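You operate a simulated robot arm through the tools that you are given. There is no shell and no other tool. Be economical: measure what you need, move in short steps, check, and stop when the job is done.

The job below is to be done with a simulated robot arm. You get a single attempt, and the scene is never put back.

JOB
Scour the tarnish off the copper bar, then grease the scoured patch; put pad and brush back. A coat counts when it lies all over at full strength: go over it till it gets no stronger. What is to be rubbed or washed off counts as gone when no trace of it is left.

The check looks at the end state, three seconds after you hand in, the way a careful person would. Anything else that was tipped, shoved, dropped, spilled or broken makes it a failure.

ROBOT AND FRAMES
A 6-joint arm with a two-finger parallel gripper, fixed in place. Base frame: the origin is at the foot of the arm, x ahead of it, y to its left, z up; the work surface is at about z = 0.82. Lengths are in m, angles in rad, forces in N, time in s.
With the tool pointing down near the work surface it reaches from about 0.26 to 0.68 m from the base axis. Its first joint turns from -1.152 to 1.152 rad. Payload 2.9 kg.
Tool frame: the origin (TCP) lies between the finger pads and is the grasp point; the fingertips stand 0.03 m ahead of it; z points along the fingers, y is the line along which they close. Largest opening 0.11 m; finger width 0.02, thickness 0.01; the body of the gripper, 0.048 by 0.112 m, starts 0.055 m behind the TCP.
Orientation is that of the tool frame in the base frame, as [roll, pitch, yaw] about the fixed x, y, z axes, in that order (R = Rz(yaw) Ry(pitch) Rx(roll)). With the fingers straight down and closing along the base's y, the tool's x points along the base's -x, its y along +y and its z along -z.

CONTROLS
- The arm moves only by the tool play_rows. Its arguments are lists of equal length, an entry for each row: "slide": the shift along the tool's x, y, z in m, a list of three; "turn": the turn, a rotation vector about the tool's x, y, z in rad, a list of three; "gripper": the gripper command, from -1 (fully open) to 1 (shut), values between in proportion. In form: {"slide": [[dx, dy, dz], ...], "turn": [[ax, ay, az], ...], "gripper": [gripper, ...]}. A call has 1 to 12 rows; each row shifts and turns the commanded pose from where the row before left it, along the tool's axes as they then stand. A row lasts 0.2 s, in which the tool goes at most 0.05 m and 0.15 rad; a call with a longer step from one row to the next is refused whole, and so is a gripper value outside its range. Where a pose cannot be reached the arm comes as near as it can. A force on the tool above 80 N (or 10 N above the force at the start of the call, whichever is more), or a blocked arm, ends the call early, and 0.2 s more pass. Each finger travels about 0.108 m/s and halts on what it meets, pressing with about 25 N; the grip force reading is that of the motor and also rises with nothing between the fingers. The clock runs only during rows and for 0.2 s after the last one: add rows that do not move to give the fingers time. The reply holds the time, the measured pose of the TCP, the force on the tool along the base axes, the opening and the grip force, in the units named above and with some noise, with the torque about the TCP (base axes, N m) and any sound that the robot's microphone picked up, and new pictures: "pictures" is both (left out), scene, wrist or none.
- Cameras (640 x 400 px; columns grow to the right, rows downward): "scene" is fixed at [0.0799, 0.4398, 1.381]; the picture's right is [-0.70, -0.72, 0.00], its down [-0.42, 0.41, -0.81] and it looks along [0.58, -0.56, -0.59] (base axes); focal length 312 px, centre (320, 200). "wrist" rides on the gripper at [0.072, 0.017, -0.103] in the tool frame; the picture's right is [-0.23, 0.97, 0.00], its down [-0.76, -0.18, -0.62] and it looks along [-0.61, -0.14, 0.78] (tool axes); focal length 222 px, centre (320, 200). There is no depth. A picture from a camera that has moved, and an enlarged one, comes with that camera's place and axes in the base frame and with its lens.
- enlarge(camera, box): a new picture of the part [left, top, right, bottom] of that camera's present view, enlarged. The clock stands still meanwhile.
- close_job(): hands the job in; it is judged then, once.

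Go step by step. Nothing tells you positions but the pictures and the camera data: compare them with the known pose of the tool, close in by small moves and look again before you grip or let go. The budget is 120 turns and 200 pictures, counting those below and the enlarged ones. Unless the task says otherwise, let go and move clear before handing in, and close with one line.

The tools are called after "Emit:" as a command line: name --argument value ..., lists and objects as JSON in quotes. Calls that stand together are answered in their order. play_rows: Moves the arm, as the interface text tells. Its arguments: {"type":"object","properties":{"slide":{"type":"array"},"turn":{"type":"array"},"gripper":{"type":"array"},"pictures":{"type":"string","enum":["both","scene","wrist","none"]}},"required":["slide","turn","gripper"]} The other tools are called the same way: enlarge (camera, box) takes an enlarged picture of a part of a camera's view; close_job () hands the job in.

At the start:

```text
clock: 0.0
position: [0.3763, -0.0819, 1.1691]
tcp_rot: [3.142, 0.0, -3.14]
wrist_force: [-0.1, 0.3, 0.3]
torque: [0.02, 0.0, 0.0]
width: 0.1102
gripper_force: 0.2
```

scene: 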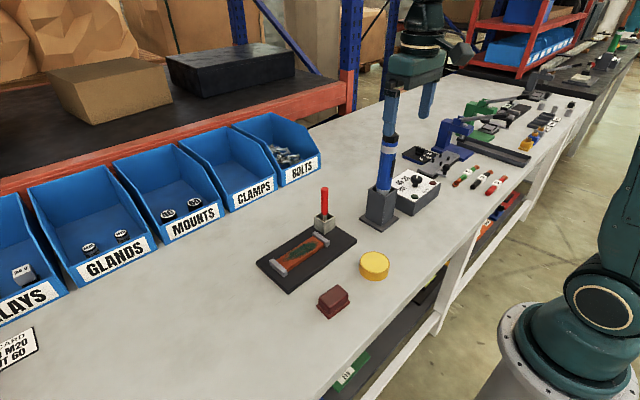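
wrist: 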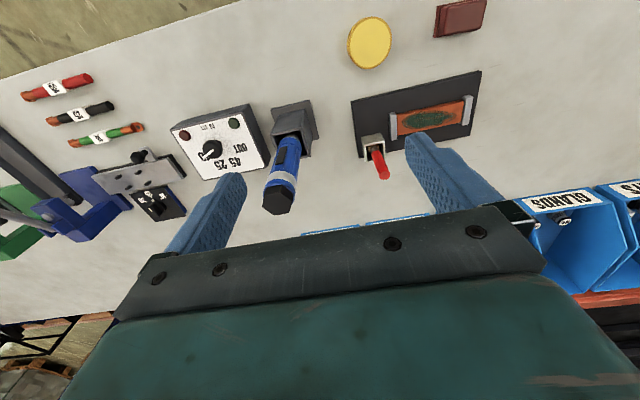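

I see the copper bar in a black fixture, a red-handled brush in a cup, a yellow tin (perhaps grease), and a dark-red pad. I'll look closer first.

Emit:
enlarge --camera "scene" --box '[240, 170, 420, 330]'

Emit:
enlarge --camera "wrist" --box '[320, 0, 520, 200]'

```text
2.50 times, centred on (330, 250) of scene
camera zoom: at [0.0799, 0.4398, 1.381], right [-0.7, -0.72, 0.0], down [-0.42, 0.41, -0.81], along [0.58, -0.56, -0.59], focal length 780 px, centre (295, 75)
```

zoom: 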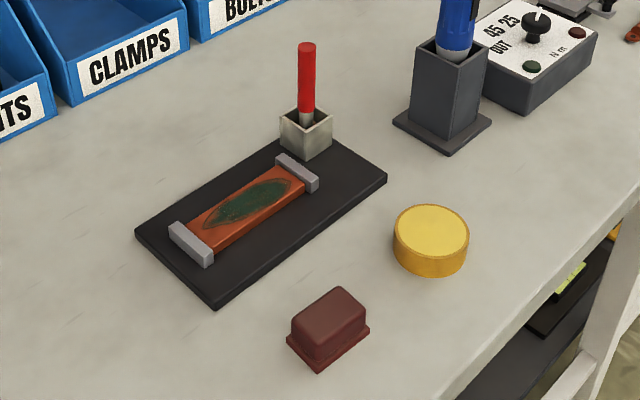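

```text
2.00 times, centred on (420, 100) of wrist
camera zoom: at [0.3047, -0.0661, 1.2733], right [0.23, 0.97, 0.0], down [0.76, -0.18, 0.62], along [0.61, -0.14, -0.78], focal length 444 px, centre (120, 400)
```

zoom: 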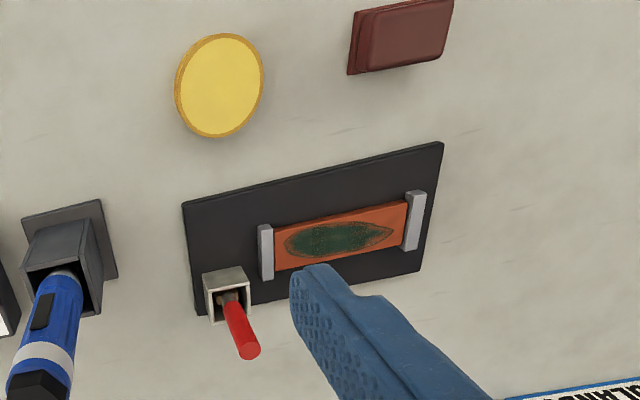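

The pad sits at about (0.347, 0.144), with its long side along y. The bar runs along y at x≈0.495, and the brush cup is at about (0.52, -0.003). I'll go above the pad and turn the tool 90° so it closes along x.

Emit:
play_rows --slide '[[0.005, 0.038, 0.025], [0.005, 0.038, 0.025], [0.005, 0.038, 0.025], [0.005, 0.038, 0.025], [0.005, 0.038, 0.025], [0.004, 0.036, 0.025]]' --turn '[[0, 0, 0], [0, 0, 0], [0, 0, 0], [0, 0, 0], [0, 0, 0], [0, 0, 0]]' --gripper '[-1, -1, -1, -1, -1, -1]' --pictures "wrist"

Emit:
play_rows --slide '[[0, 0, 0], [0, 0, 0], [0, 0, 0], [0, 0, 0], [0, 0, 0], [0, 0, 0], [0, 0, 0], [0, 0, 0], [0, 0, 0], [0, 0, 0], [0, 0, 0]]' --turn '[[0, 0, 0.1428], [0, 0, 0.1428], [0, 0, 0.1428], [0, 0, 0.1428], [0, 0, 0.1428], [0, 0, 0.1428], [0, 0, 0.1428], [0, 0, 0.1428], [0, 0, 0.1428], [0, 0, 0.1428], [0, 0, 0.1428]]' --gripper '[-1, -1, -1, -1, -1, -1, -1, -1, -1, -1, -1]'

```text
clock: 1.4
position: [0.3458, 0.1437, 1.0195]
tcp_rot: [-3.141, -0.001, 3.141]
wrist_force: [0.0, 0.4, 1.1]
torque: [-0.01, 0.0, -0.04]
width: 0.1103
gripper_force: 0.0
camera wrist: at [0.2746, 0.16, 1.1234], right [0.23, 0.97, 0.0], down [0.76, -0.18, 0.62], along [0.61, -0.14, -0.78], focal length 222 px, centre (320, 200)
```

wrist: 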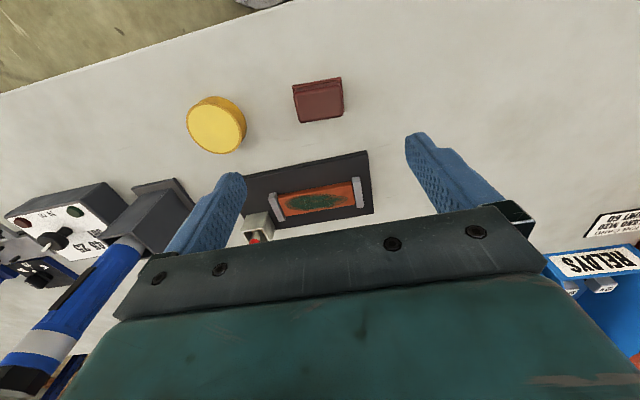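

```text
clock: 3.8
position: [0.3477, 0.1432, 1.0183]
tcp_rot: [3.141, 0.001, 1.569]
wrist_force: [0.0, 0.1, 0.2]
torque: [0.0, -0.01, -0.01]
width: 0.11
gripper_force: 0.0
camera wrist: at [0.3653, 0.2152, 1.1232], right [0.97, -0.23, 0.0], down [-0.18, -0.76, 0.62], along [-0.14, -0.61, -0.78], focal length 222 px, centre (320, 200)
```

scene: 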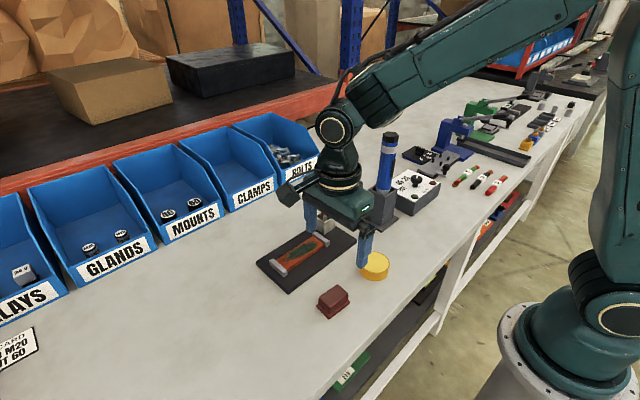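
wrist: 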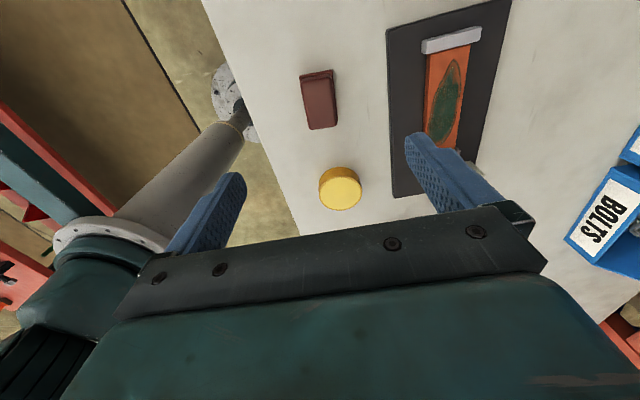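

The tool is turned and above the pad. I'll enlarge the wrist view to measure the pad and bar precisely.

Emit:
enlarge --camera "wrist" --box '[270, 40, 390, 220]'

Emit:
enlarge --camera "wrist" --box '[370, 0, 530, 210]'

```text
2.22 times, centred on (330, 130) of wrist
camera zoom: at [0.3653, 0.2152, 1.1232], right [0.97, -0.23, 0.0], down [-0.18, -0.76, 0.62], along [-0.14, -0.61, -0.78], focal length 494 px, centre (298, 356)
```

zoom: 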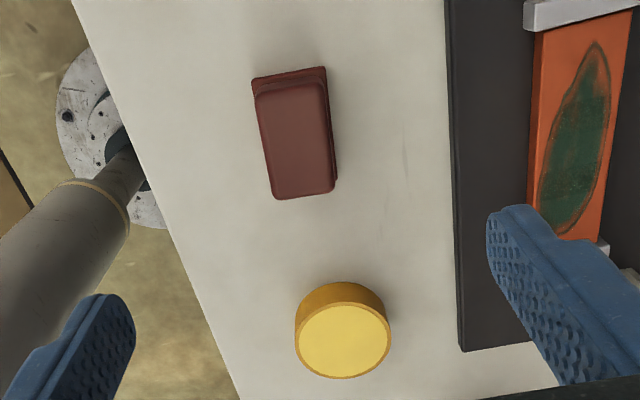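

```text
1.90 times, centred on (450, 105) of wrist
camera zoom: at [0.3653, 0.2152, 1.1232], right [0.97, -0.23, 0.0], down [-0.18, -0.76, 0.62], along [-0.14, -0.61, -0.78], focal length 423 px, centre (72, 381)
```

zoom: 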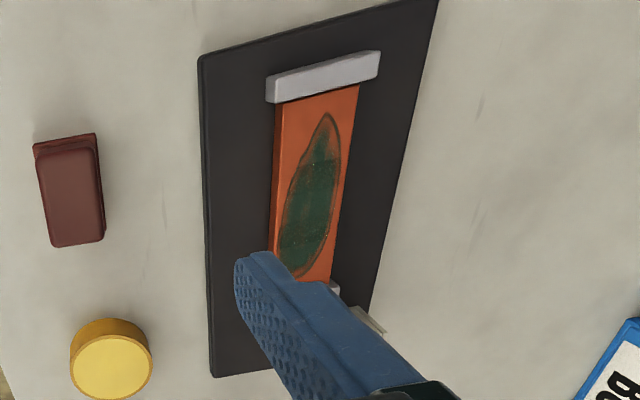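

The pad handle is about 0.033 × 0.05 m, centred at (0.349, 0.143). I'll come down over it with the gripper partly closed and check before gripping.

Emit:
play_rows --slide '[[0, 0.0012, 0.04], [0, 0, 0.04], [0, 0, 0.04], [0, 0, 0.02], [0, 0, 0]]' --turn '[[0, 0, 0], [0, 0, 0], [0, 0, 0], [0, 0, 0], [0, 0, 0]]' --gripper '[-0.3, -0.3, -0.3, -0.3, -0.3]'

Emit:
enlarge --camera "scene" --box '[280, 230, 400, 330]'

```text
clock: 5.0
position: [0.349, 0.1422, 0.8794]
tcp_rot: [-3.141, -0.001, 1.571]
wrist_force: [0.3, -0.1, 0.1]
torque: [0.0, 0.02, -0.01]
width: 0.0718
gripper_force: 0.1
camera wrist: at [0.3671, 0.2138, 0.9831], right [0.97, -0.23, 0.0], down [-0.18, -0.76, 0.62], along [-0.14, -0.61, -0.78], focal length 222 px, centre (320, 200)
```

scene: 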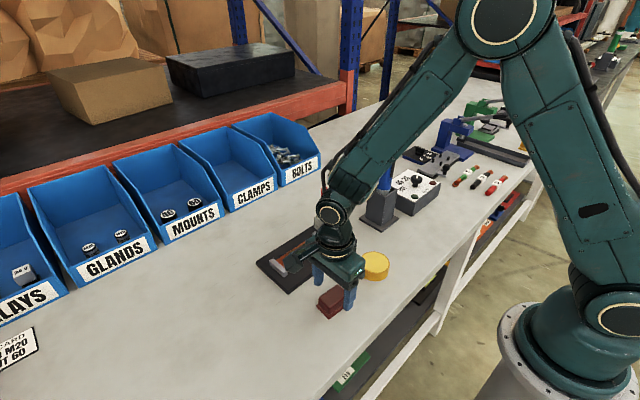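
wrist: 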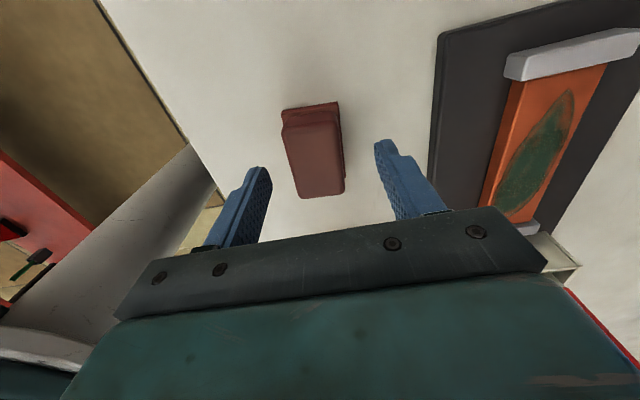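

```text
4.00 times, centred on (340, 280) of scene
camera zoom: at [0.0799, 0.4398, 1.381], right [-0.7, -0.72, 0.0], down [-0.42, 0.41, -0.81], along [0.58, -0.56, -0.59], focal length 1249 px, centre (240, -120)
```

zoom: 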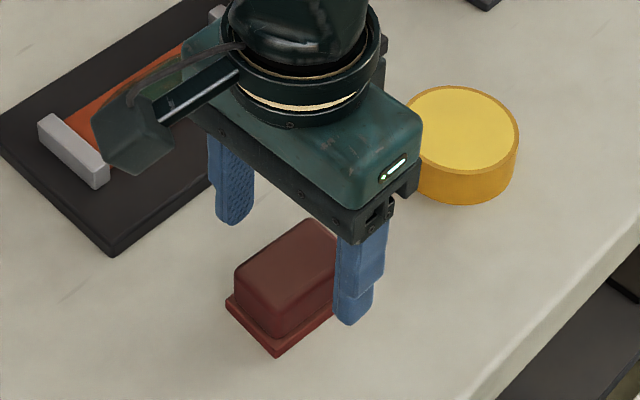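

The fingers straddle the pad and line up with it. I'll lower a little, staying above its lip, and grip.

Emit:
play_rows --slide '[[0.0015, 0, 0.012], [0, 0, 0], [0, 0, 0], [0, 0, 0], [0, 0, 0], [0, 0, 0]]' --turn '[[0, 0, 0], [0, 0, 0], [0, 0, 0], [0, 0, 0], [0, 0, 0], [0, 0, 0]]' --gripper '[-0.3, -0.3, 1, 1, 1, 1]'

Emit:
enlarge --camera "scene" --box '[280, 230, 400, 330]'

```text
clock: 6.4
position: [0.3488, 0.1444, 0.8677]
tcp_rot: [-3.141, -0.001, 1.572]
wrist_force: [0.2, -0.5, -0.3]
torque: [0.0, 0.02, 0.0]
width: 0.035
gripper_force: 25.1
camera wrist: at [0.3672, 0.2152, 0.9723], right [0.97, -0.23, 0.0], down [-0.18, -0.76, 0.62], along [-0.14, -0.61, -0.78], focal length 222 px, centre (320, 200)
```

scene: 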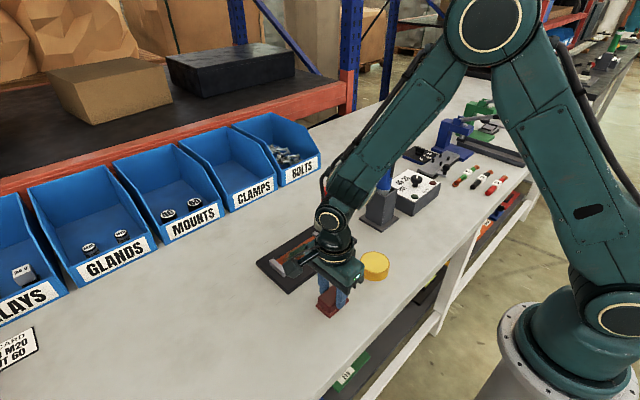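
wrist: 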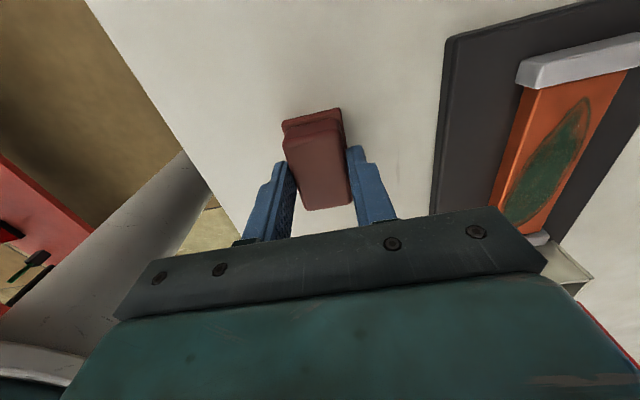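

```text
4.00 times, centred on (340, 280) of scene
camera zoom: at [0.0799, 0.4398, 1.381], right [-0.7, -0.72, 0.0], down [-0.42, 0.41, -0.81], along [0.58, -0.56, -0.59], focal length 1249 px, centre (240, -120)
```

zoom: 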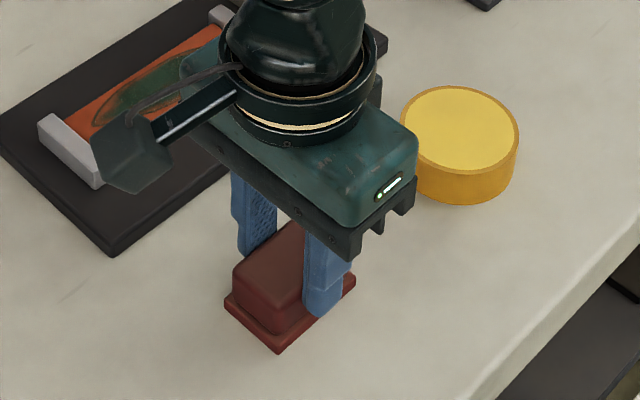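

The pad is held, with its underside 0.048 below the TCP. Next I lift it and carry it above the bar.

Emit:
play_rows --slide '[[0, 0, -0.02], [0, 0, -0.04], [-0.0107, 0.0367, 0], [-0.0107, 0.0367, 0], [-0.0107, 0.0367, 0], [-0.0107, 0.0367, 0], [0, 0, 0]]' --turn '[[0, 0, 0], [0, 0, 0], [0, 0, 0], [0, 0, 0], [0, 0, 0], [0, 0, 0], [0, 0, 0]]' --gripper '[1, 1, 1, 1, 1, 1, 1]'

Emit:
enlarge --camera "scene" --box '[240, 170, 400, 310]'

Emit:
enlarge --camera "wrist" --box '[240, 80, 440, 240]'

```text
clock: 8.0
position: [0.4961, 0.1031, 0.926]
tcp_rot: [-3.141, 0.0, 1.571]
wrist_force: [0.2, -0.3, -0.5]
torque: [0.04, 0.0, -0.03]
width: 0.0348
gripper_force: 24.9
camera wrist: at [0.5137, 0.1749, 1.0308], right [0.97, -0.23, 0.0], down [-0.18, -0.76, 0.62], along [-0.14, -0.61, -0.78], focal length 222 px, centre (320, 200)
```

scene: 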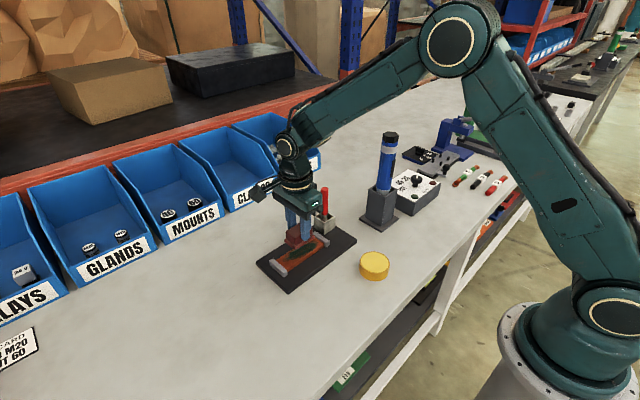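
wrist: 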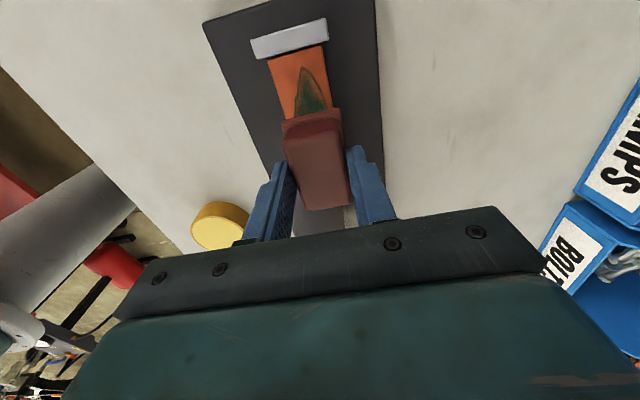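

```text
2.86 times, centred on (320, 240) of scene
camera zoom: at [0.08, 0.4398, 1.381], right [-0.7, -0.72, 0.0], down [-0.42, 0.41, -0.81], along [0.58, -0.56, -0.59], focal length 892 px, centre (320, 86)
```

zoom: 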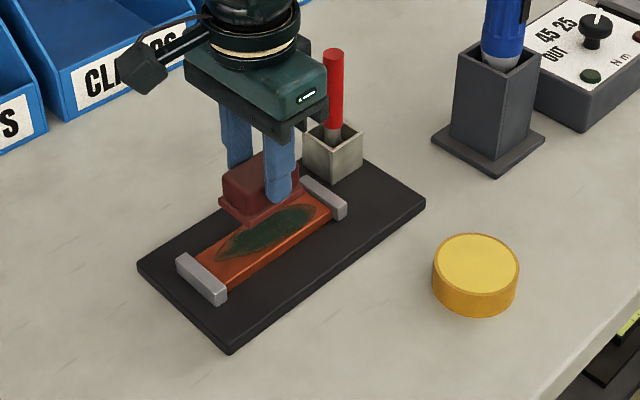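

```text
2.50 times, centred on (340, 160) of wrist
camera zoom: at [0.5137, 0.1749, 1.0308], right [0.97, -0.23, 0.0], down [-0.18, -0.76, 0.62], along [-0.14, -0.61, -0.78], focal length 555 px, centre (270, 300)
```

zoom: 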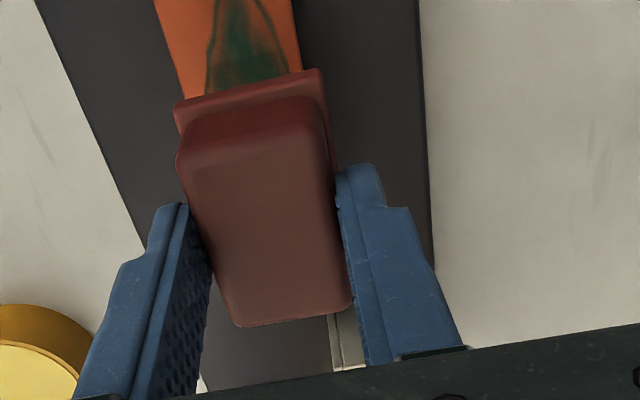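

The pad is above the bar. I'll lower it carefully and watch the force to find contact.

Emit:
play_rows --slide '[[0, 0, 0.015], [0, 0, 0.01], [0, 0, 0.004], [0, 0, 0.002], [0, 0, 0]]' --turn '[[0, 0, 0], [0, 0, 0], [0, 0, 0], [0, 0, 0], [0, 0, 0]]' --gripper '[1, 1, 1, 1, 1]' --pictures "none"

Emit:
enlarge --camera "scene" --box '[240, 170, 400, 310]'

```text
clock: 9.2
position: [0.4956, 0.1034, 0.8959]
tcp_rot: [-3.141, -0.001, 1.572]
wrist_force: [0.1, 0.5, -0.5]
torque: [-0.02, -0.01, 0.01]
width: 0.035
gripper_force: 25.1
```

```text
2.86 times, centred on (320, 240) of scene
camera zoom: at [0.0799, 0.4398, 1.381], right [-0.7, -0.72, 0.0], down [-0.42, 0.41, -0.81], along [0.58, -0.56, -0.59], focal length 892 px, centre (320, 86)
```

zoom: 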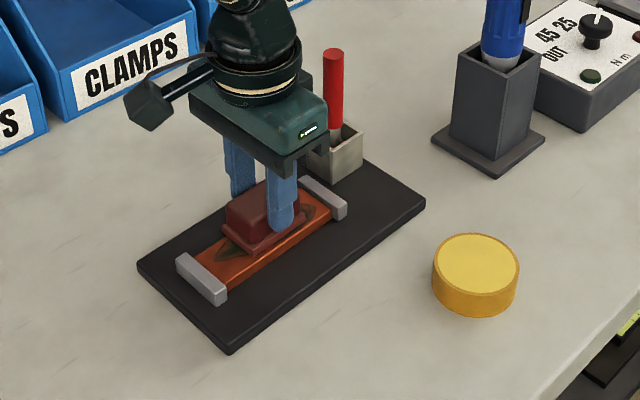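

Close to contact now. I'll go down in millimetre steps.

Emit:
play_rows --slide '[[0, 0, 0.002], [0, 0, 0.002], [0, 0, 0.001]]' --turn '[[0, 0, 0], [0, 0, 0], [0, 0, 0]]' --gripper '[1, 1, 1]' --pictures "none"

Emit:
play_rows --slide '[[0, 0, 0.001], [0, 0, 0.001]]' --turn '[[0, 0, 0], [0, 0, 0]]' --gripper '[1, 1]' --pictures "none"

Emit:
play_rows --slide '[[0, 0, 0.001], [0, 0, 0.001]]' --turn '[[0, 0, 0], [0, 0, 0]]' --gripper '[1, 1]' --pictures "none"

```text
clock: 10.0
position: [0.4959, 0.1034, 0.8927]
tcp_rot: [3.137, -0.001, 1.572]
wrist_force: [-4.5, -1.6, 21.6]
torque: [-0.02, 0.2, 0.01]
width: 0.0351
gripper_force: 25.0
```

```text
clock: 10.6
position: [0.4969, 0.1029, 0.8889]
tcp_rot: [3.139, 0.0, 1.573]
wrist_force: [-0.4, 0.7, 20.9]
torque: [0.03, 0.07, -0.03]
width: 0.0349
gripper_force: 25.0
```

```text
clock: 11.2
position: [0.4954, 0.103, 0.8873]
tcp_rot: [3.139, -0.001, 1.57]
wrist_force: [2.6, 1.7, 21.5]
torque: [0.06, -0.03, -0.01]
width: 0.0353
gripper_force: 25.2
```

The pad is pressing on the bar at about 21 N. I'll make short strokes along the bar while staying clear of the end clamps.

Emit:
play_rows --slide '[[0.008, 0, 0], [0.008, 0, 0], [0.007, 0, 0], [-0.01, 0, 0], [-0.01, 0, 0], [-0.01, 0, 0], [-0.01, 0, 0], [-0.01, 0, 0], [0.01, 0, 0], [0.01, 0, 0], [0.01, 0, 0]]' --turn '[[0, 0, 0], [0, 0, 0], [0, 0, 0], [0, 0, 0], [0, 0, 0], [0, 0, 0], [0, 0, 0], [0, 0, 0], [0, 0, 0], [0, 0, 0], [0, 0, 0]]' --gripper '[1, 1, 1, 1, 1, 1, 1, 1, 1, 1, 1]'

Emit:
enlarge --camera "scene" --box '[240, 170, 400, 310]'

```text
clock: 13.6
position: [0.4951, 0.106, 0.8866]
tcp_rot: [-3.139, -0.001, 1.571]
wrist_force: [0.2, -1.1, 0.7]
torque: [-0.04, -0.03, -0.03]
width: 0.035
gripper_force: 24.9
camera wrist: at [0.513, 0.1776, 0.9912], right [0.97, -0.23, 0.0], down [-0.18, -0.76, 0.62], along [-0.14, -0.61, -0.78], focal length 222 px, centre (320, 200)
```

scene: 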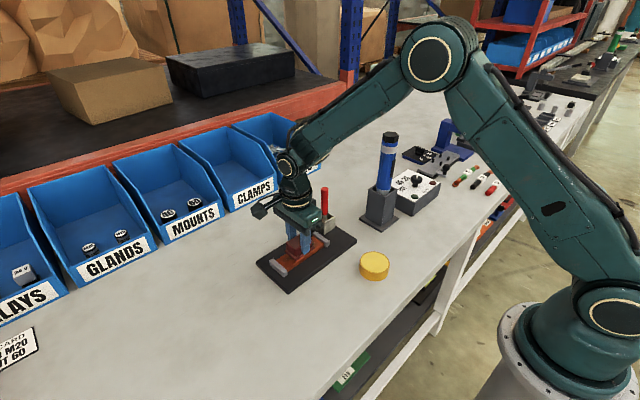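
wrist: 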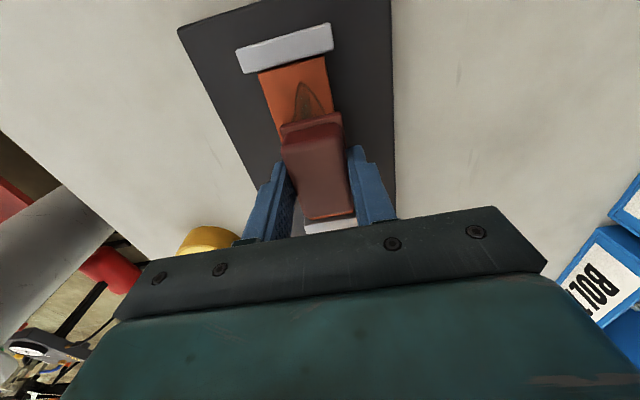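

```text
2.86 times, centred on (320, 240) of scene
camera zoom: at [0.0799, 0.4398, 1.381], right [-0.7, -0.72, 0.0], down [-0.42, 0.41, -0.81], along [0.58, -0.56, -0.59], focal length 892 px, centre (320, 86)
```

zoom: 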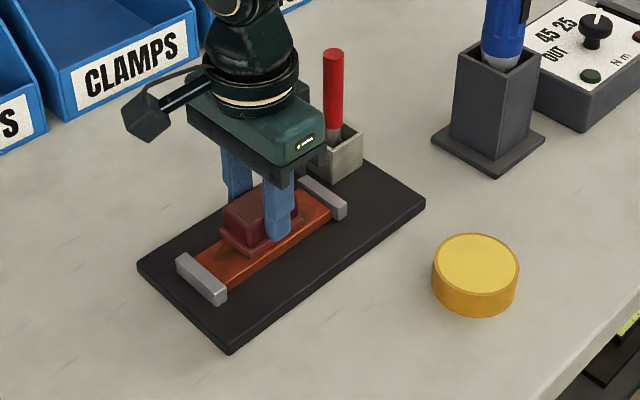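

The tarnish is fading, but the pressing force has dropped off. I'll look at the pad closely.

Emit:
enlarge --camera "wrist" --box '[230, 40, 410, 240]'

Emit:
enlarge --camera "scene" --box '[260, 210, 350, 290]'

```text
2.00 times, centred on (320, 140) of wrist
camera zoom: at [0.513, 0.1776, 0.9912], right [0.97, -0.23, 0.0], down [-0.18, -0.76, 0.62], along [-0.14, -0.61, -0.78], focal length 444 px, centre (320, 320)
```

zoom: 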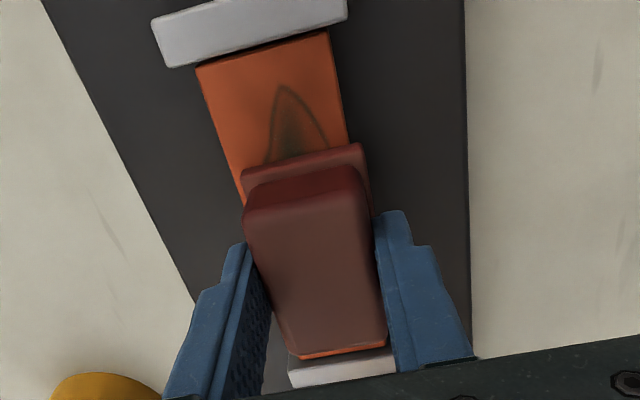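

```text
5.00 times, centred on (305, 250) of scene
camera zoom: at [0.0799, 0.4398, 1.381], right [-0.7, -0.72, 0.0], down [-0.42, 0.41, -0.81], along [0.58, -0.56, -0.59], focal length 1561 px, centre (395, -50)
```

zoom: 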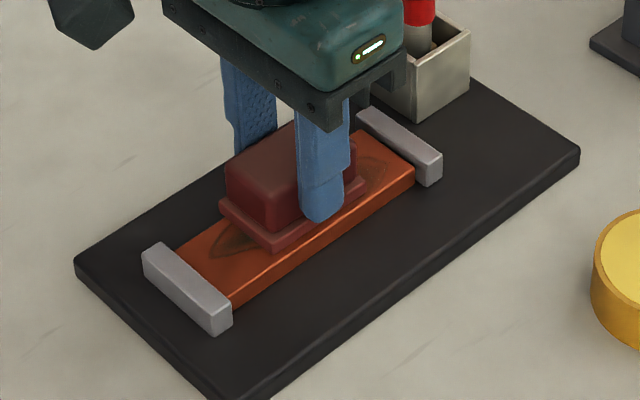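

The pad lies flat with the fingertips just above its lip, and it's working. I'll press a little more and scrub full lengths.

Emit:
play_rows --slide '[[0, 0, 0.002], [0.012, 0, 0.0005], [0.012, 0, 0], [-0.014, 0, 0], [-0.014, 0, 0.0005], [-0.014, 0, 0], [-0.014, 0, 0], [0.014, 0, 0], [0.014, 0, 0], [0.014, 0, 0], [0.014, 0, 0], [0, 0, 0]]' --turn '[[0, 0, 0], [0, 0, 0], [0, 0, 0], [0, 0, 0], [0, 0, 0], [0, 0, 0], [0, 0, 0], [0, 0, 0], [0, 0, 0], [0, 0, 0], [0, 0, 0], [0, 0, 0]]' --gripper '[1, 1, 1, 1, 1, 1, 1, 1, 1, 1, 1, 1]' --pictures "none"

Emit:
enlarge --camera "scene" --box '[260, 210, 350, 290]'

Emit:
enlarge --camera "wrist" --box '[230, 40, 410, 240]'

```text
clock: 16.2
position: [0.4936, 0.1287, 0.8851]
tcp_rot: [3.139, 0.001, 1.569]
wrist_force: [-0.9, -9.0, 26.8]
torque: [-0.27, 0.07, -0.03]
width: 0.0347
gripper_force: 25.0
```

```text
5.00 times, centred on (305, 250) of scene
camera zoom: at [0.0795, 0.4395, 1.3811], right [-0.7, -0.72, 0.0], down [-0.42, 0.41, -0.81], along [0.58, -0.56, -0.59], focal length 1561 px, centre (395, -50)
```

zoom: 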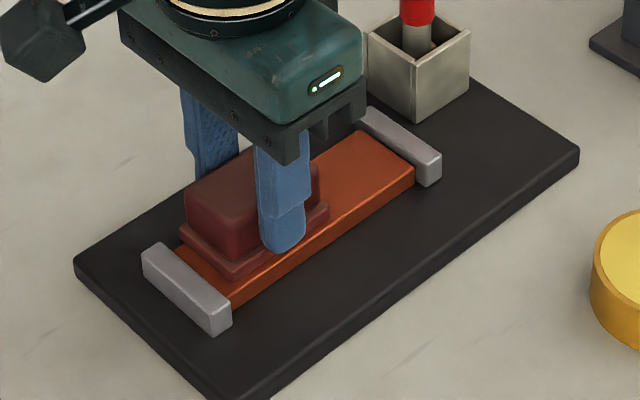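

```text
2.00 times, centred on (320, 140) of wrist
camera zoom: at [0.5126, 0.2011, 0.9889], right [0.97, -0.23, 0.0], down [-0.18, -0.76, 0.62], along [-0.14, -0.61, -0.78], focal length 444 px, centre (320, 320)
```

zoom: 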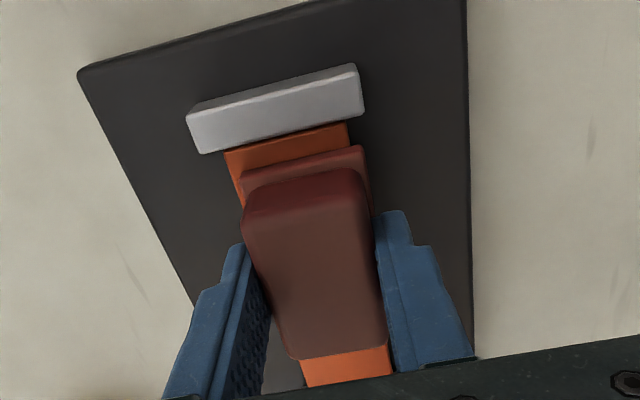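

The visible part looks clean. I'll do another round with small sideways shifts, then lift and inspect.

Emit:
play_rows --slide '[[-0.014, 0.003, 0], [-0.014, 0, 0], [-0.014, 0, 0], [-0.014, 0, 0], [0.014, 0, 0.0003], [0.014, 0, 0], [0.014, -0.005, 0], [0.014, 0, 0], [-0.014, 0, 0], [-0.014, 0, 0], [-0.014, 0, 0], [-0.014, 0, 0]]' --turn '[[0, 0, 0], [0, 0, 0], [0, 0, 0], [0, 0, 0], [0, 0, 0], [0, 0, 0], [0, 0, 0], [0, 0, 0], [0, 0, 0], [0, 0, 0], [0, 0, 0], [0, 0, 0]]' --gripper '[1, 1, 1, 1, 1, 1, 1, 1, 1, 1, 1, 1]' --pictures "none"

Emit:
play_rows --slide '[[0.014, 0, 0], [0.014, 0, 0], [0.014, 0, 0], [0.014, 0.003, 0], [-0.014, 0, 0], [-0.014, 0, 0], [0, 0, -0.02], [0, 0, -0.05], [0.0, -0.045, 0], [0, -0.045, 0], [0, 0, 0]]' --turn '[[0, 0, 0], [0, 0, 0], [0, 0, 0], [0, 0, 0], [0, 0, 0], [0, 0, 0], [0, 0, 0], [0, 0, 0], [0, 0, 0], [0, 0, 0], [0, 0, 0]]' --gripper '[1, 1, 1, 1, 1, 1, 1, 1, 1, 1, 1]'

Emit:
enlarge --camera "scene" --box '[250, 210, 350, 300]'

Emit:
enlarge --camera "wrist" --box '[320, 0, 520, 200]'

```text
clock: 18.8
position: [0.4929, 0.0741, 0.8839]
tcp_rot: [3.14, -0.003, 1.573]
wrist_force: [-1.3, 10.3, 19.4]
torque: [0.25, 0.05, -0.25]
width: 0.035
gripper_force: 25.3
```

```text
clock: 21.2
position: [0.4101, 0.1021, 0.9554]
tcp_rot: [-3.141, 0.001, 1.57]
wrist_force: [0.1, -0.1, -0.8]
torque: [0.03, 0.0, -0.01]
width: 0.035
gripper_force: 25.1
camera wrist: at [0.4269, 0.1744, 1.0594], right [0.97, -0.23, 0.0], down [-0.18, -0.76, 0.62], along [-0.14, -0.61, -0.78], focal length 222 px, centre (320, 200)
```

scene: 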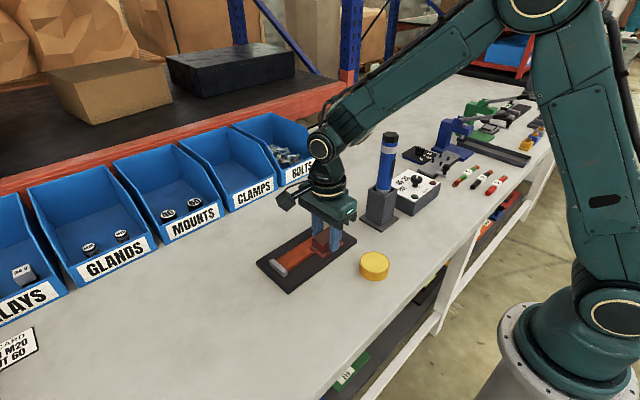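
wrist: 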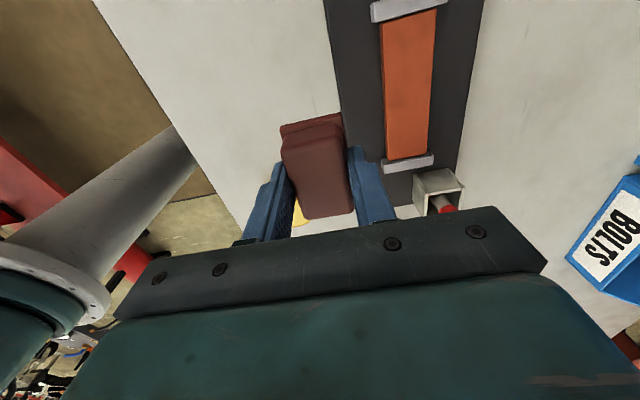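

```text
4.44 times, centred on (300, 255) of scene
camera zoom: at [0.0799, 0.4398, 1.381], right [-0.7, -0.72, 0.0], down [-0.42, 0.41, -0.81], along [0.58, -0.56, -0.59], focal length 1387 px, centre (409, -44)
```

zoom: 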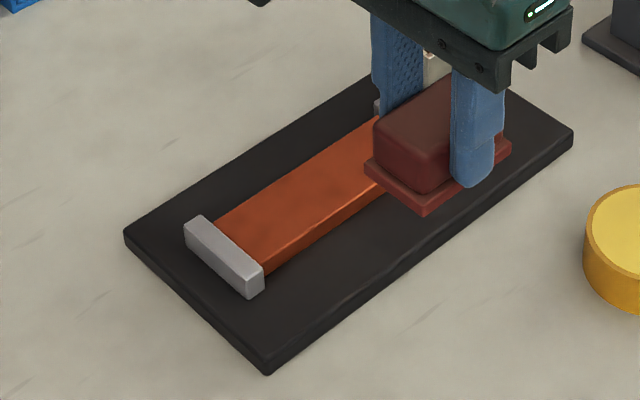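

```text
2.00 times, centred on (420, 100) of wrist
camera zoom: at [0.4269, 0.1744, 1.0594], right [0.97, -0.23, 0.0], down [-0.18, -0.76, 0.62], along [-0.14, -0.61, -0.78], focal length 444 px, centre (120, 400)
```

zoom: 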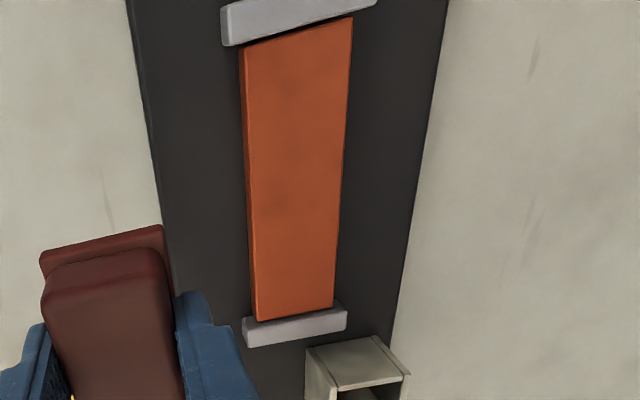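

The bar looks clean. I'll take one tighter look for leftover traces.

Emit:
enlarge --camera "wrist" --box '[370, 0, 450, 90]'

Emit:
enlarge --camera "wrist" --box '[370, 80, 450, 170]'

```text
4.44 times, centred on (410, 45) of wrist
camera zoom: at [0.4269, 0.1744, 1.0594], right [0.97, -0.23, 0.0], down [-0.18, -0.76, 0.62], along [-0.14, -0.61, -0.78], focal length 987 px, centre (-80, 889)
```

zoom: 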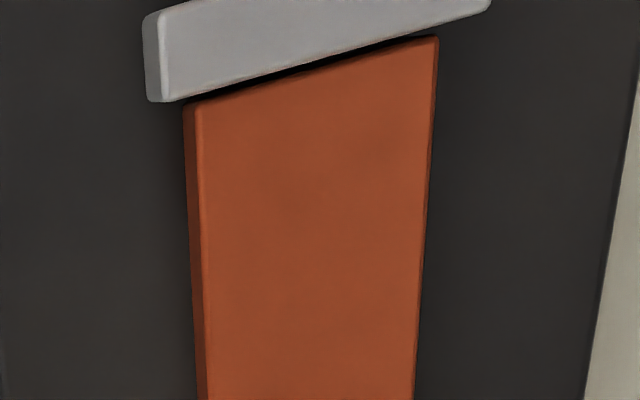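

```text
4.44 times, centred on (410, 125) of wrist
camera zoom: at [0.4269, 0.1744, 1.0594], right [0.97, -0.23, 0.0], down [-0.18, -0.76, 0.62], along [-0.14, -0.61, -0.78], focal length 987 px, centre (-80, 533)
```

zoom: 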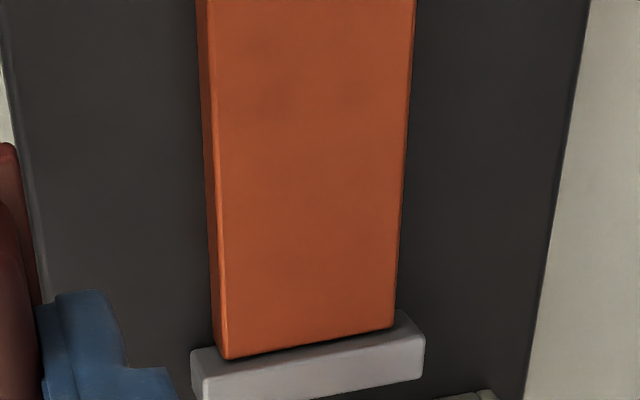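

There are very faint smudges in the middle, so I'll go over the bar again to be sure.

Emit:
play_rows --slide '[[0, 0.043, 0], [0, 0.043, 0], [0, 0, 0.04], [0, 0, 0.02], [0, 0, 0.008], [0, 0, 0.004], [0.013, 0, 0.0005], [0.013, 0, 0], [-0.018, 0, 0], [-0.018, 0, 0], [-0.018, 0, 0], [0, 0, 0]]' --turn '[[0, 0, 0], [0, 0, 0], [0, 0, 0], [0, 0, 0], [0, 0, 0], [0, 0, 0], [0, 0, 0], [0, 0, 0], [0, 0, 0], [0, 0, 0], [0, 0, 0], [0, 0, 0]]' --gripper '[1, 1, 1, 1, 1, 1, 1, 1, 1, 1, 1, 1]' --pictures "none"

Emit:
play_rows --slide '[[0.018, 0.003, 0.0003], [0.018, 0, 0], [0.018, 0, 0], [-0.018, -0.003, 0], [-0.018, 0, 0], [-0.018, 0, 0], [0.018, -0.003, 0], [0.018, 0, 0], [0.018, 0, 0], [-0.018, 0, 0], [-0.018, 0, 0], [-0.018, 0.003, 0]]' --turn '[[0, 0, 0], [0, 0, 0], [0, 0, 0], [0, 0, 0], [0, 0, 0], [0, 0, 0], [0, 0, 0], [0, 0, 0], [0, 0, 0], [0, 0, 0], [0, 0, 0], [0, 0, 0]]' --gripper '[1, 1, 1, 1, 1, 1, 1, 1, 1, 1, 1, 1]' --pictures "none"

Emit:
play_rows --slide '[[0.018, 0, 0], [0.018, 0, 0], [0.018, 0, 0], [-0.014, 0, 0], [-0.014, 0, 0], [0, 0, -0.02], [0, 0, -0.05], [0.0, -0.045, 0], [0, -0.045, 0], [0, 0, 0]]' --turn '[[0, 0, 0], [0, 0, 0], [0, 0, 0], [0, 0, 0], [0, 0, 0], [0, 0, 0], [0, 0, 0], [0, 0, 0], [0, 0, 0], [0, 0, 0]]' --gripper '[1, 1, 1, 1, 1, 1, 1, 1, 1, 1]' --pictures "none"

Emit:
enlarge --camera "wrist" --box '[370, 0, 450, 90]'

Emit:
enlarge --camera "wrist" --box '[370, 80, 450, 170]'

Emit:
enlarge --camera "wrist" --box '[230, 80, 410, 240]'

```text
clock: 23.8
position: [0.4959, 0.0746, 0.8838]
tcp_rot: [3.134, -0.003, 1.577]
wrist_force: [-2.5, 21.1, 39.5]
torque: [0.28, 0.34, -0.29]
width: 0.0352
gripper_force: 25.3
```

```text
clock: 26.4
position: [0.4943, 0.0754, 0.8837]
tcp_rot: [3.134, -0.005, 1.576]
wrist_force: [-2.6, 23.0, 36.0]
torque: [0.31, -0.36, -0.48]
width: 0.0351
gripper_force: 25.0
```

```text
clock: 28.6
position: [0.4012, 0.0995, 0.9518]
tcp_rot: [-3.141, 0.0, 1.57]
wrist_force: [0.9, -0.4, -0.6]
torque: [0.0, 0.01, 0.0]
width: 0.0354
gripper_force: 24.8
```

```text
4.44 times, centred on (410, 45) of wrist
camera zoom: at [0.4184, 0.1721, 1.0556], right [0.97, -0.23, 0.0], down [-0.18, -0.76, 0.62], along [-0.14, -0.61, -0.78], focal length 987 px, centre (-80, 889)
```

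zoom: 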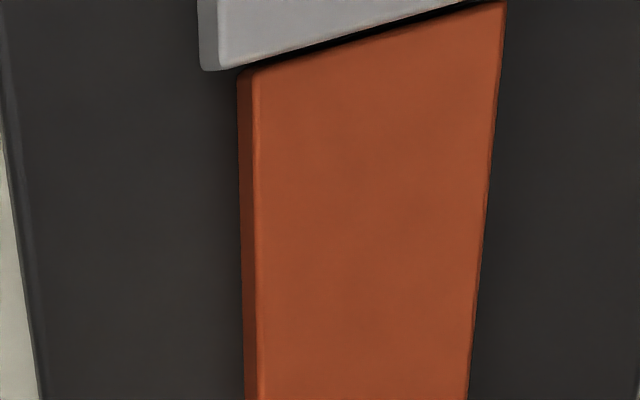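

```text
4.44 times, centred on (410, 125) of wrist
camera zoom: at [0.4184, 0.1721, 1.0556], right [0.97, -0.23, 0.0], down [-0.18, -0.76, 0.62], along [-0.14, -0.61, -0.78], focal length 987 px, centre (-80, 533)
```

zoom: 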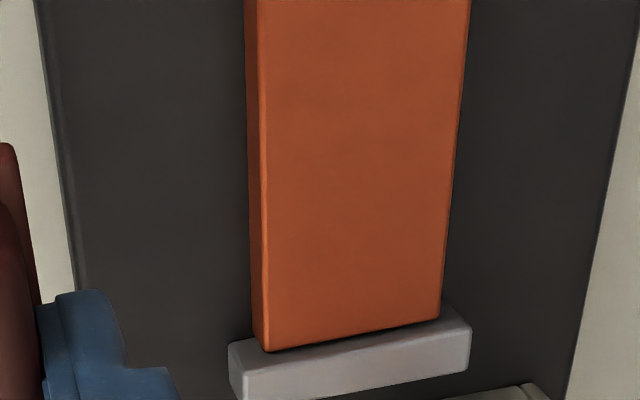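

```text
2.50 times, centred on (320, 160) of wrist
camera zoom: at [0.4184, 0.1721, 1.0556], right [0.97, -0.23, 0.0], down [-0.18, -0.76, 0.62], along [-0.14, -0.61, -0.78], focal length 555 px, centre (320, 300)
```

zoom: 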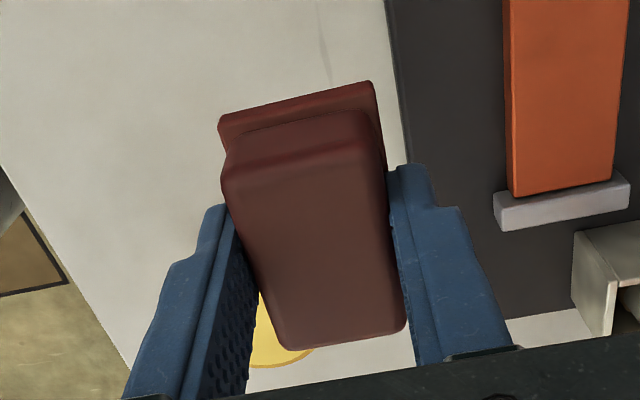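

The bar is clean, and the faint marks shift with the camera view. I'll take the pad back to its spot at (0.349, 0.144).

Emit:
play_rows --slide '[[0.0225, -0.0262, 0], [0.0225, -0.0262, 0], [0, 0, 0.04], [0, 0, 0.035], [0, 0, 0.01], [0, 0, 0.004], [0, 0, 0]]' --turn '[[0, 0, 0], [0, 0, 0], [0, 0, 0], [0, 0, 0], [0, 0, 0], [0, 0, 0], [0, 0, 0]]' --gripper '[1, 1, 1, 1, 1, 1, 1]' --pictures "none"

Emit:
enlarge --camera "scene" --box '[280, 230, 400, 330]'

```text
clock: 30.2
position: [0.3502, 0.144, 0.8617]
tcp_rot: [-3.141, 0.0, 1.571]
wrist_force: [-0.2, -0.3, -1.3]
torque: [-0.02, -0.01, -0.03]
width: 0.0353
gripper_force: 24.5
```

```text
4.00 times, centred on (340, 280) of scene
camera zoom: at [0.0799, 0.4398, 1.381], right [-0.7, -0.72, 0.0], down [-0.42, 0.41, -0.81], along [0.58, -0.56, -0.59], focal length 1249 px, centre (240, -120)
```

zoom: 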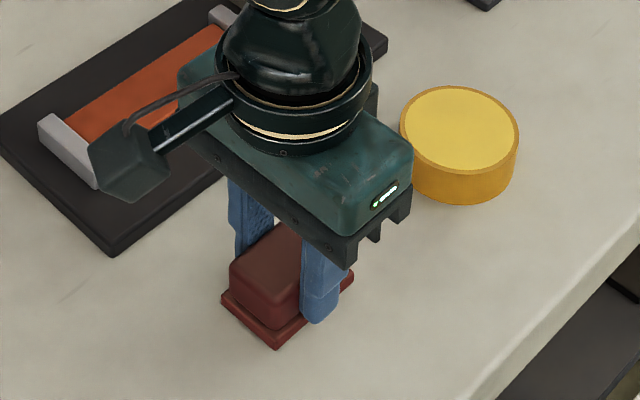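

The pad is a few millimetres above its spot. I'll lower it gently until it touches.

Emit:
play_rows --slide '[[0, 0, 0.0015], [0, 0, 0]]' --turn '[[0, 0, 0], [0, 0, 0]]' --gripper '[1, 1]' --pictures "none"

Emit:
play_rows --slide '[[0, 0, 0.0012], [0, 0, 0]]' --turn '[[0, 0, 0], [0, 0, 0]]' --gripper '[1, 1]' --pictures "none"

```text
clock: 30.8
position: [0.3515, 0.1441, 0.8604]
tcp_rot: [-3.141, 0.001, 1.571]
wrist_force: [0.9, -1.0, -0.9]
torque: [-0.01, 0.01, 0.02]
width: 0.0351
gripper_force: 24.2
```

```text
clock: 31.4
position: [0.3498, 0.1452, 0.8598]
tcp_rot: [3.141, 0.0, 1.569]
wrist_force: [-0.3, 0.3, -1.2]
torque: [0.0, -0.02, 0.03]
width: 0.0356
gripper_force: 24.7
```

Emit:
play_rows --slide '[[0, 0, 0.0012], [0, 0, 0]]' --turn '[[0, 0, 0], [0, 0, 0]]' --gripper '[1, 1]' --pictures "none"

Emit:
enlarge --camera "scene" --box '[280, 230, 400, 330]'

```text
clock: 32.0
position: [0.3505, 0.1445, 0.8588]
tcp_rot: [-3.141, -0.001, 1.571]
wrist_force: [-0.7, -0.6, 3.4]
torque: [0.07, -0.05, -0.04]
width: 0.0352
gripper_force: 25.3
```

```text
4.00 times, centred on (340, 280) of scene
camera zoom: at [0.0799, 0.4398, 1.381], right [-0.7, -0.72, 0.0], down [-0.42, 0.41, -0.81], along [0.58, -0.56, -0.59], focal length 1249 px, centre (240, -120)
```

zoom: 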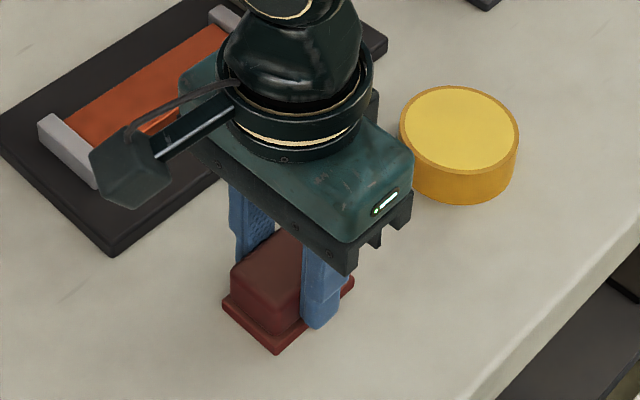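

The pad is resting on the bench. I'll release, lift straight up, and go above the brush.

Emit:
play_rows --slide '[[0, 0, 0], [0, 0, 0], [0, 0, 0], [0, 0, -0.02], [0, 0, -0.045], [0, 0, -0.045], [0, 0, -0.045], [0, 0, -0.045], [0, 0, 0]]' --turn '[[0, 0, 0], [0, 0, 0], [0, 0, 0], [0, 0, 0], [0, 0, 0], [0, 0, 0], [0, 0, 0], [0, 0, 0], [0, 0, 0]]' --gripper '[-0.3, -0.3, -0.3, -0.3, -0.3, -0.3, -0.3, -0.3, -0.3]' --pictures "none"

Emit:
play_rows --slide '[[-0.025, 0.042, 0], [-0.03, 0.04, 0], [-0.03, 0.04, 0], [-0.03, 0.04, 0], [-0.028, 0, 0], [0, 0, 0]]' --turn '[[0, 0, 0], [0, 0, 0], [0, 0, 0], [0, 0, 0], [0, 0, 0], [0, 0, 0]]' --gripper '[-0.3, -0.3, -0.3, -0.3, -0.3, -0.3]'

Emit:
enlarge --camera "scene" --box '[260, 180, 400, 330]'

```text
clock: 34.0
position: [0.35, 0.1439, 1.0584]
tcp_rot: [3.141, -0.001, 1.571]
wrist_force: [-0.4, -0.4, 0.0]
torque: [0.01, -0.01, -0.01]
width: 0.0713
gripper_force: 0.0
```

```text
clock: 35.4
position: [0.513, 0.0008, 1.0581]
tcp_rot: [-3.141, 0.0, 1.57]
wrist_force: [-1.0, -0.5, -0.4]
torque: [-0.01, -0.02, -0.02]
width: 0.0717
gripper_force: 0.1
camera wrist: at [0.5312, 0.0731, 1.1621], right [0.97, -0.23, 0.0], down [-0.18, -0.76, 0.62], along [-0.14, -0.61, -0.78], focal length 222 px, centre (320, 200)
```

scene: 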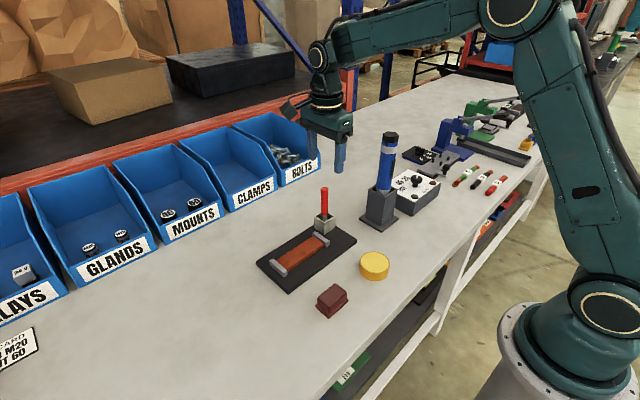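
wrist: 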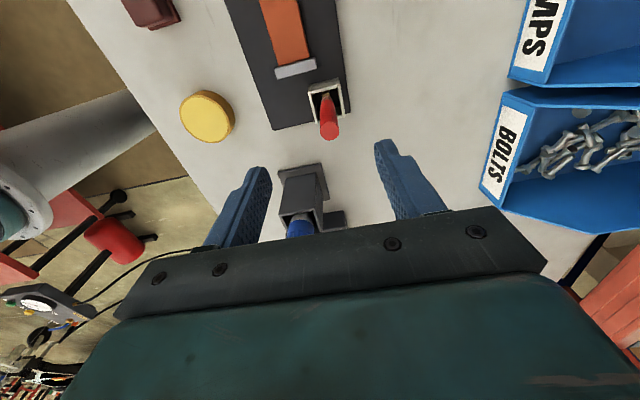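

```text
2.67 times, centred on (330, 255) of scene
camera zoom: at [0.08, 0.4398, 1.381], right [-0.7, -0.72, 0.0], down [-0.42, 0.41, -0.81], along [0.58, -0.56, -0.59], focal length 832 px, centre (293, 53)
```

zoom: 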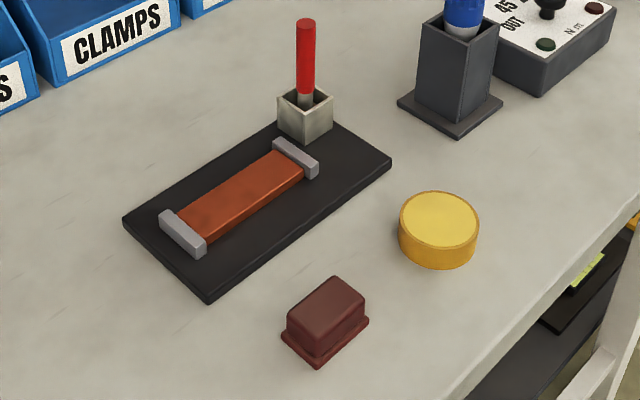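

The pad stands where it was. Now I'll check the brush, its cup and the yellow object up close.

Emit:
enlarge --camera "wrist" --box '[290, 70, 360, 150]'

Emit:
enlarge --camera "wrist" --box '[165, 75, 255, 155]'

Emit:
enlarge --camera "scene" --box '[295, 180, 345, 240]'

```text
5.00 times, centred on (325, 110) of wrist
camera zoom: at [0.5312, 0.0731, 1.1621], right [0.97, -0.23, 0.0], down [-0.18, -0.76, 0.62], along [-0.14, -0.61, -0.78], focal length 1111 px, centre (295, 650)
```

zoom: 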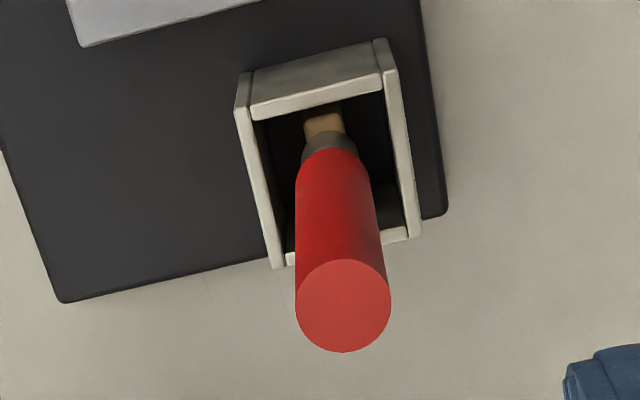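

```text
5.00 times, centred on (210, 115) of wrist
camera zoom: at [0.5312, 0.0731, 1.1621], right [0.97, -0.23, 0.0], down [-0.18, -0.76, 0.62], along [-0.14, -0.61, -0.78], focal length 1111 px, centre (870, 625)
```

zoom: 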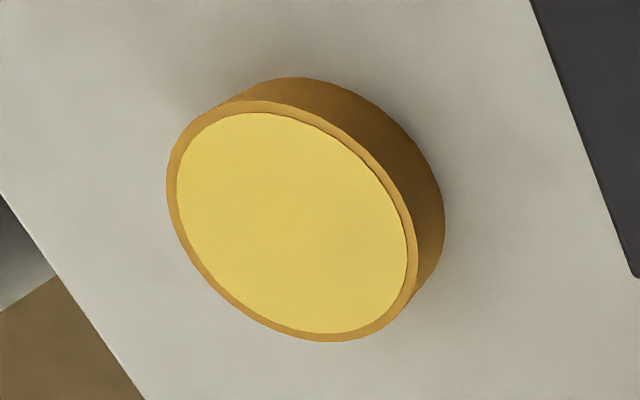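

```text
6.67 times, centred on (320, 210) of scene
camera zoom: at [0.08, 0.4398, 1.381], right [-0.7, -0.72, 0.0], down [-0.42, 0.41, -0.81], along [0.58, -0.56, -0.59], focal length 2081 px, centre (320, 133)
```

zoom: 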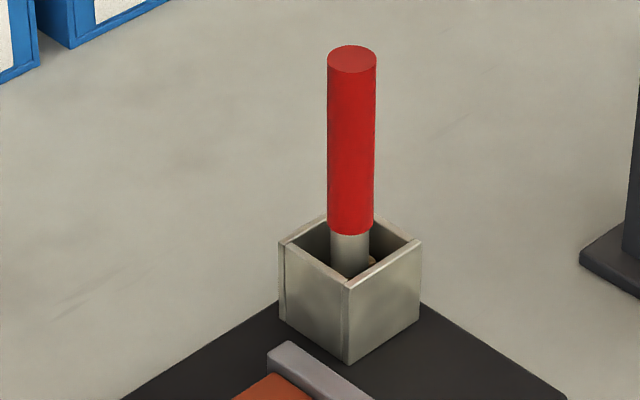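

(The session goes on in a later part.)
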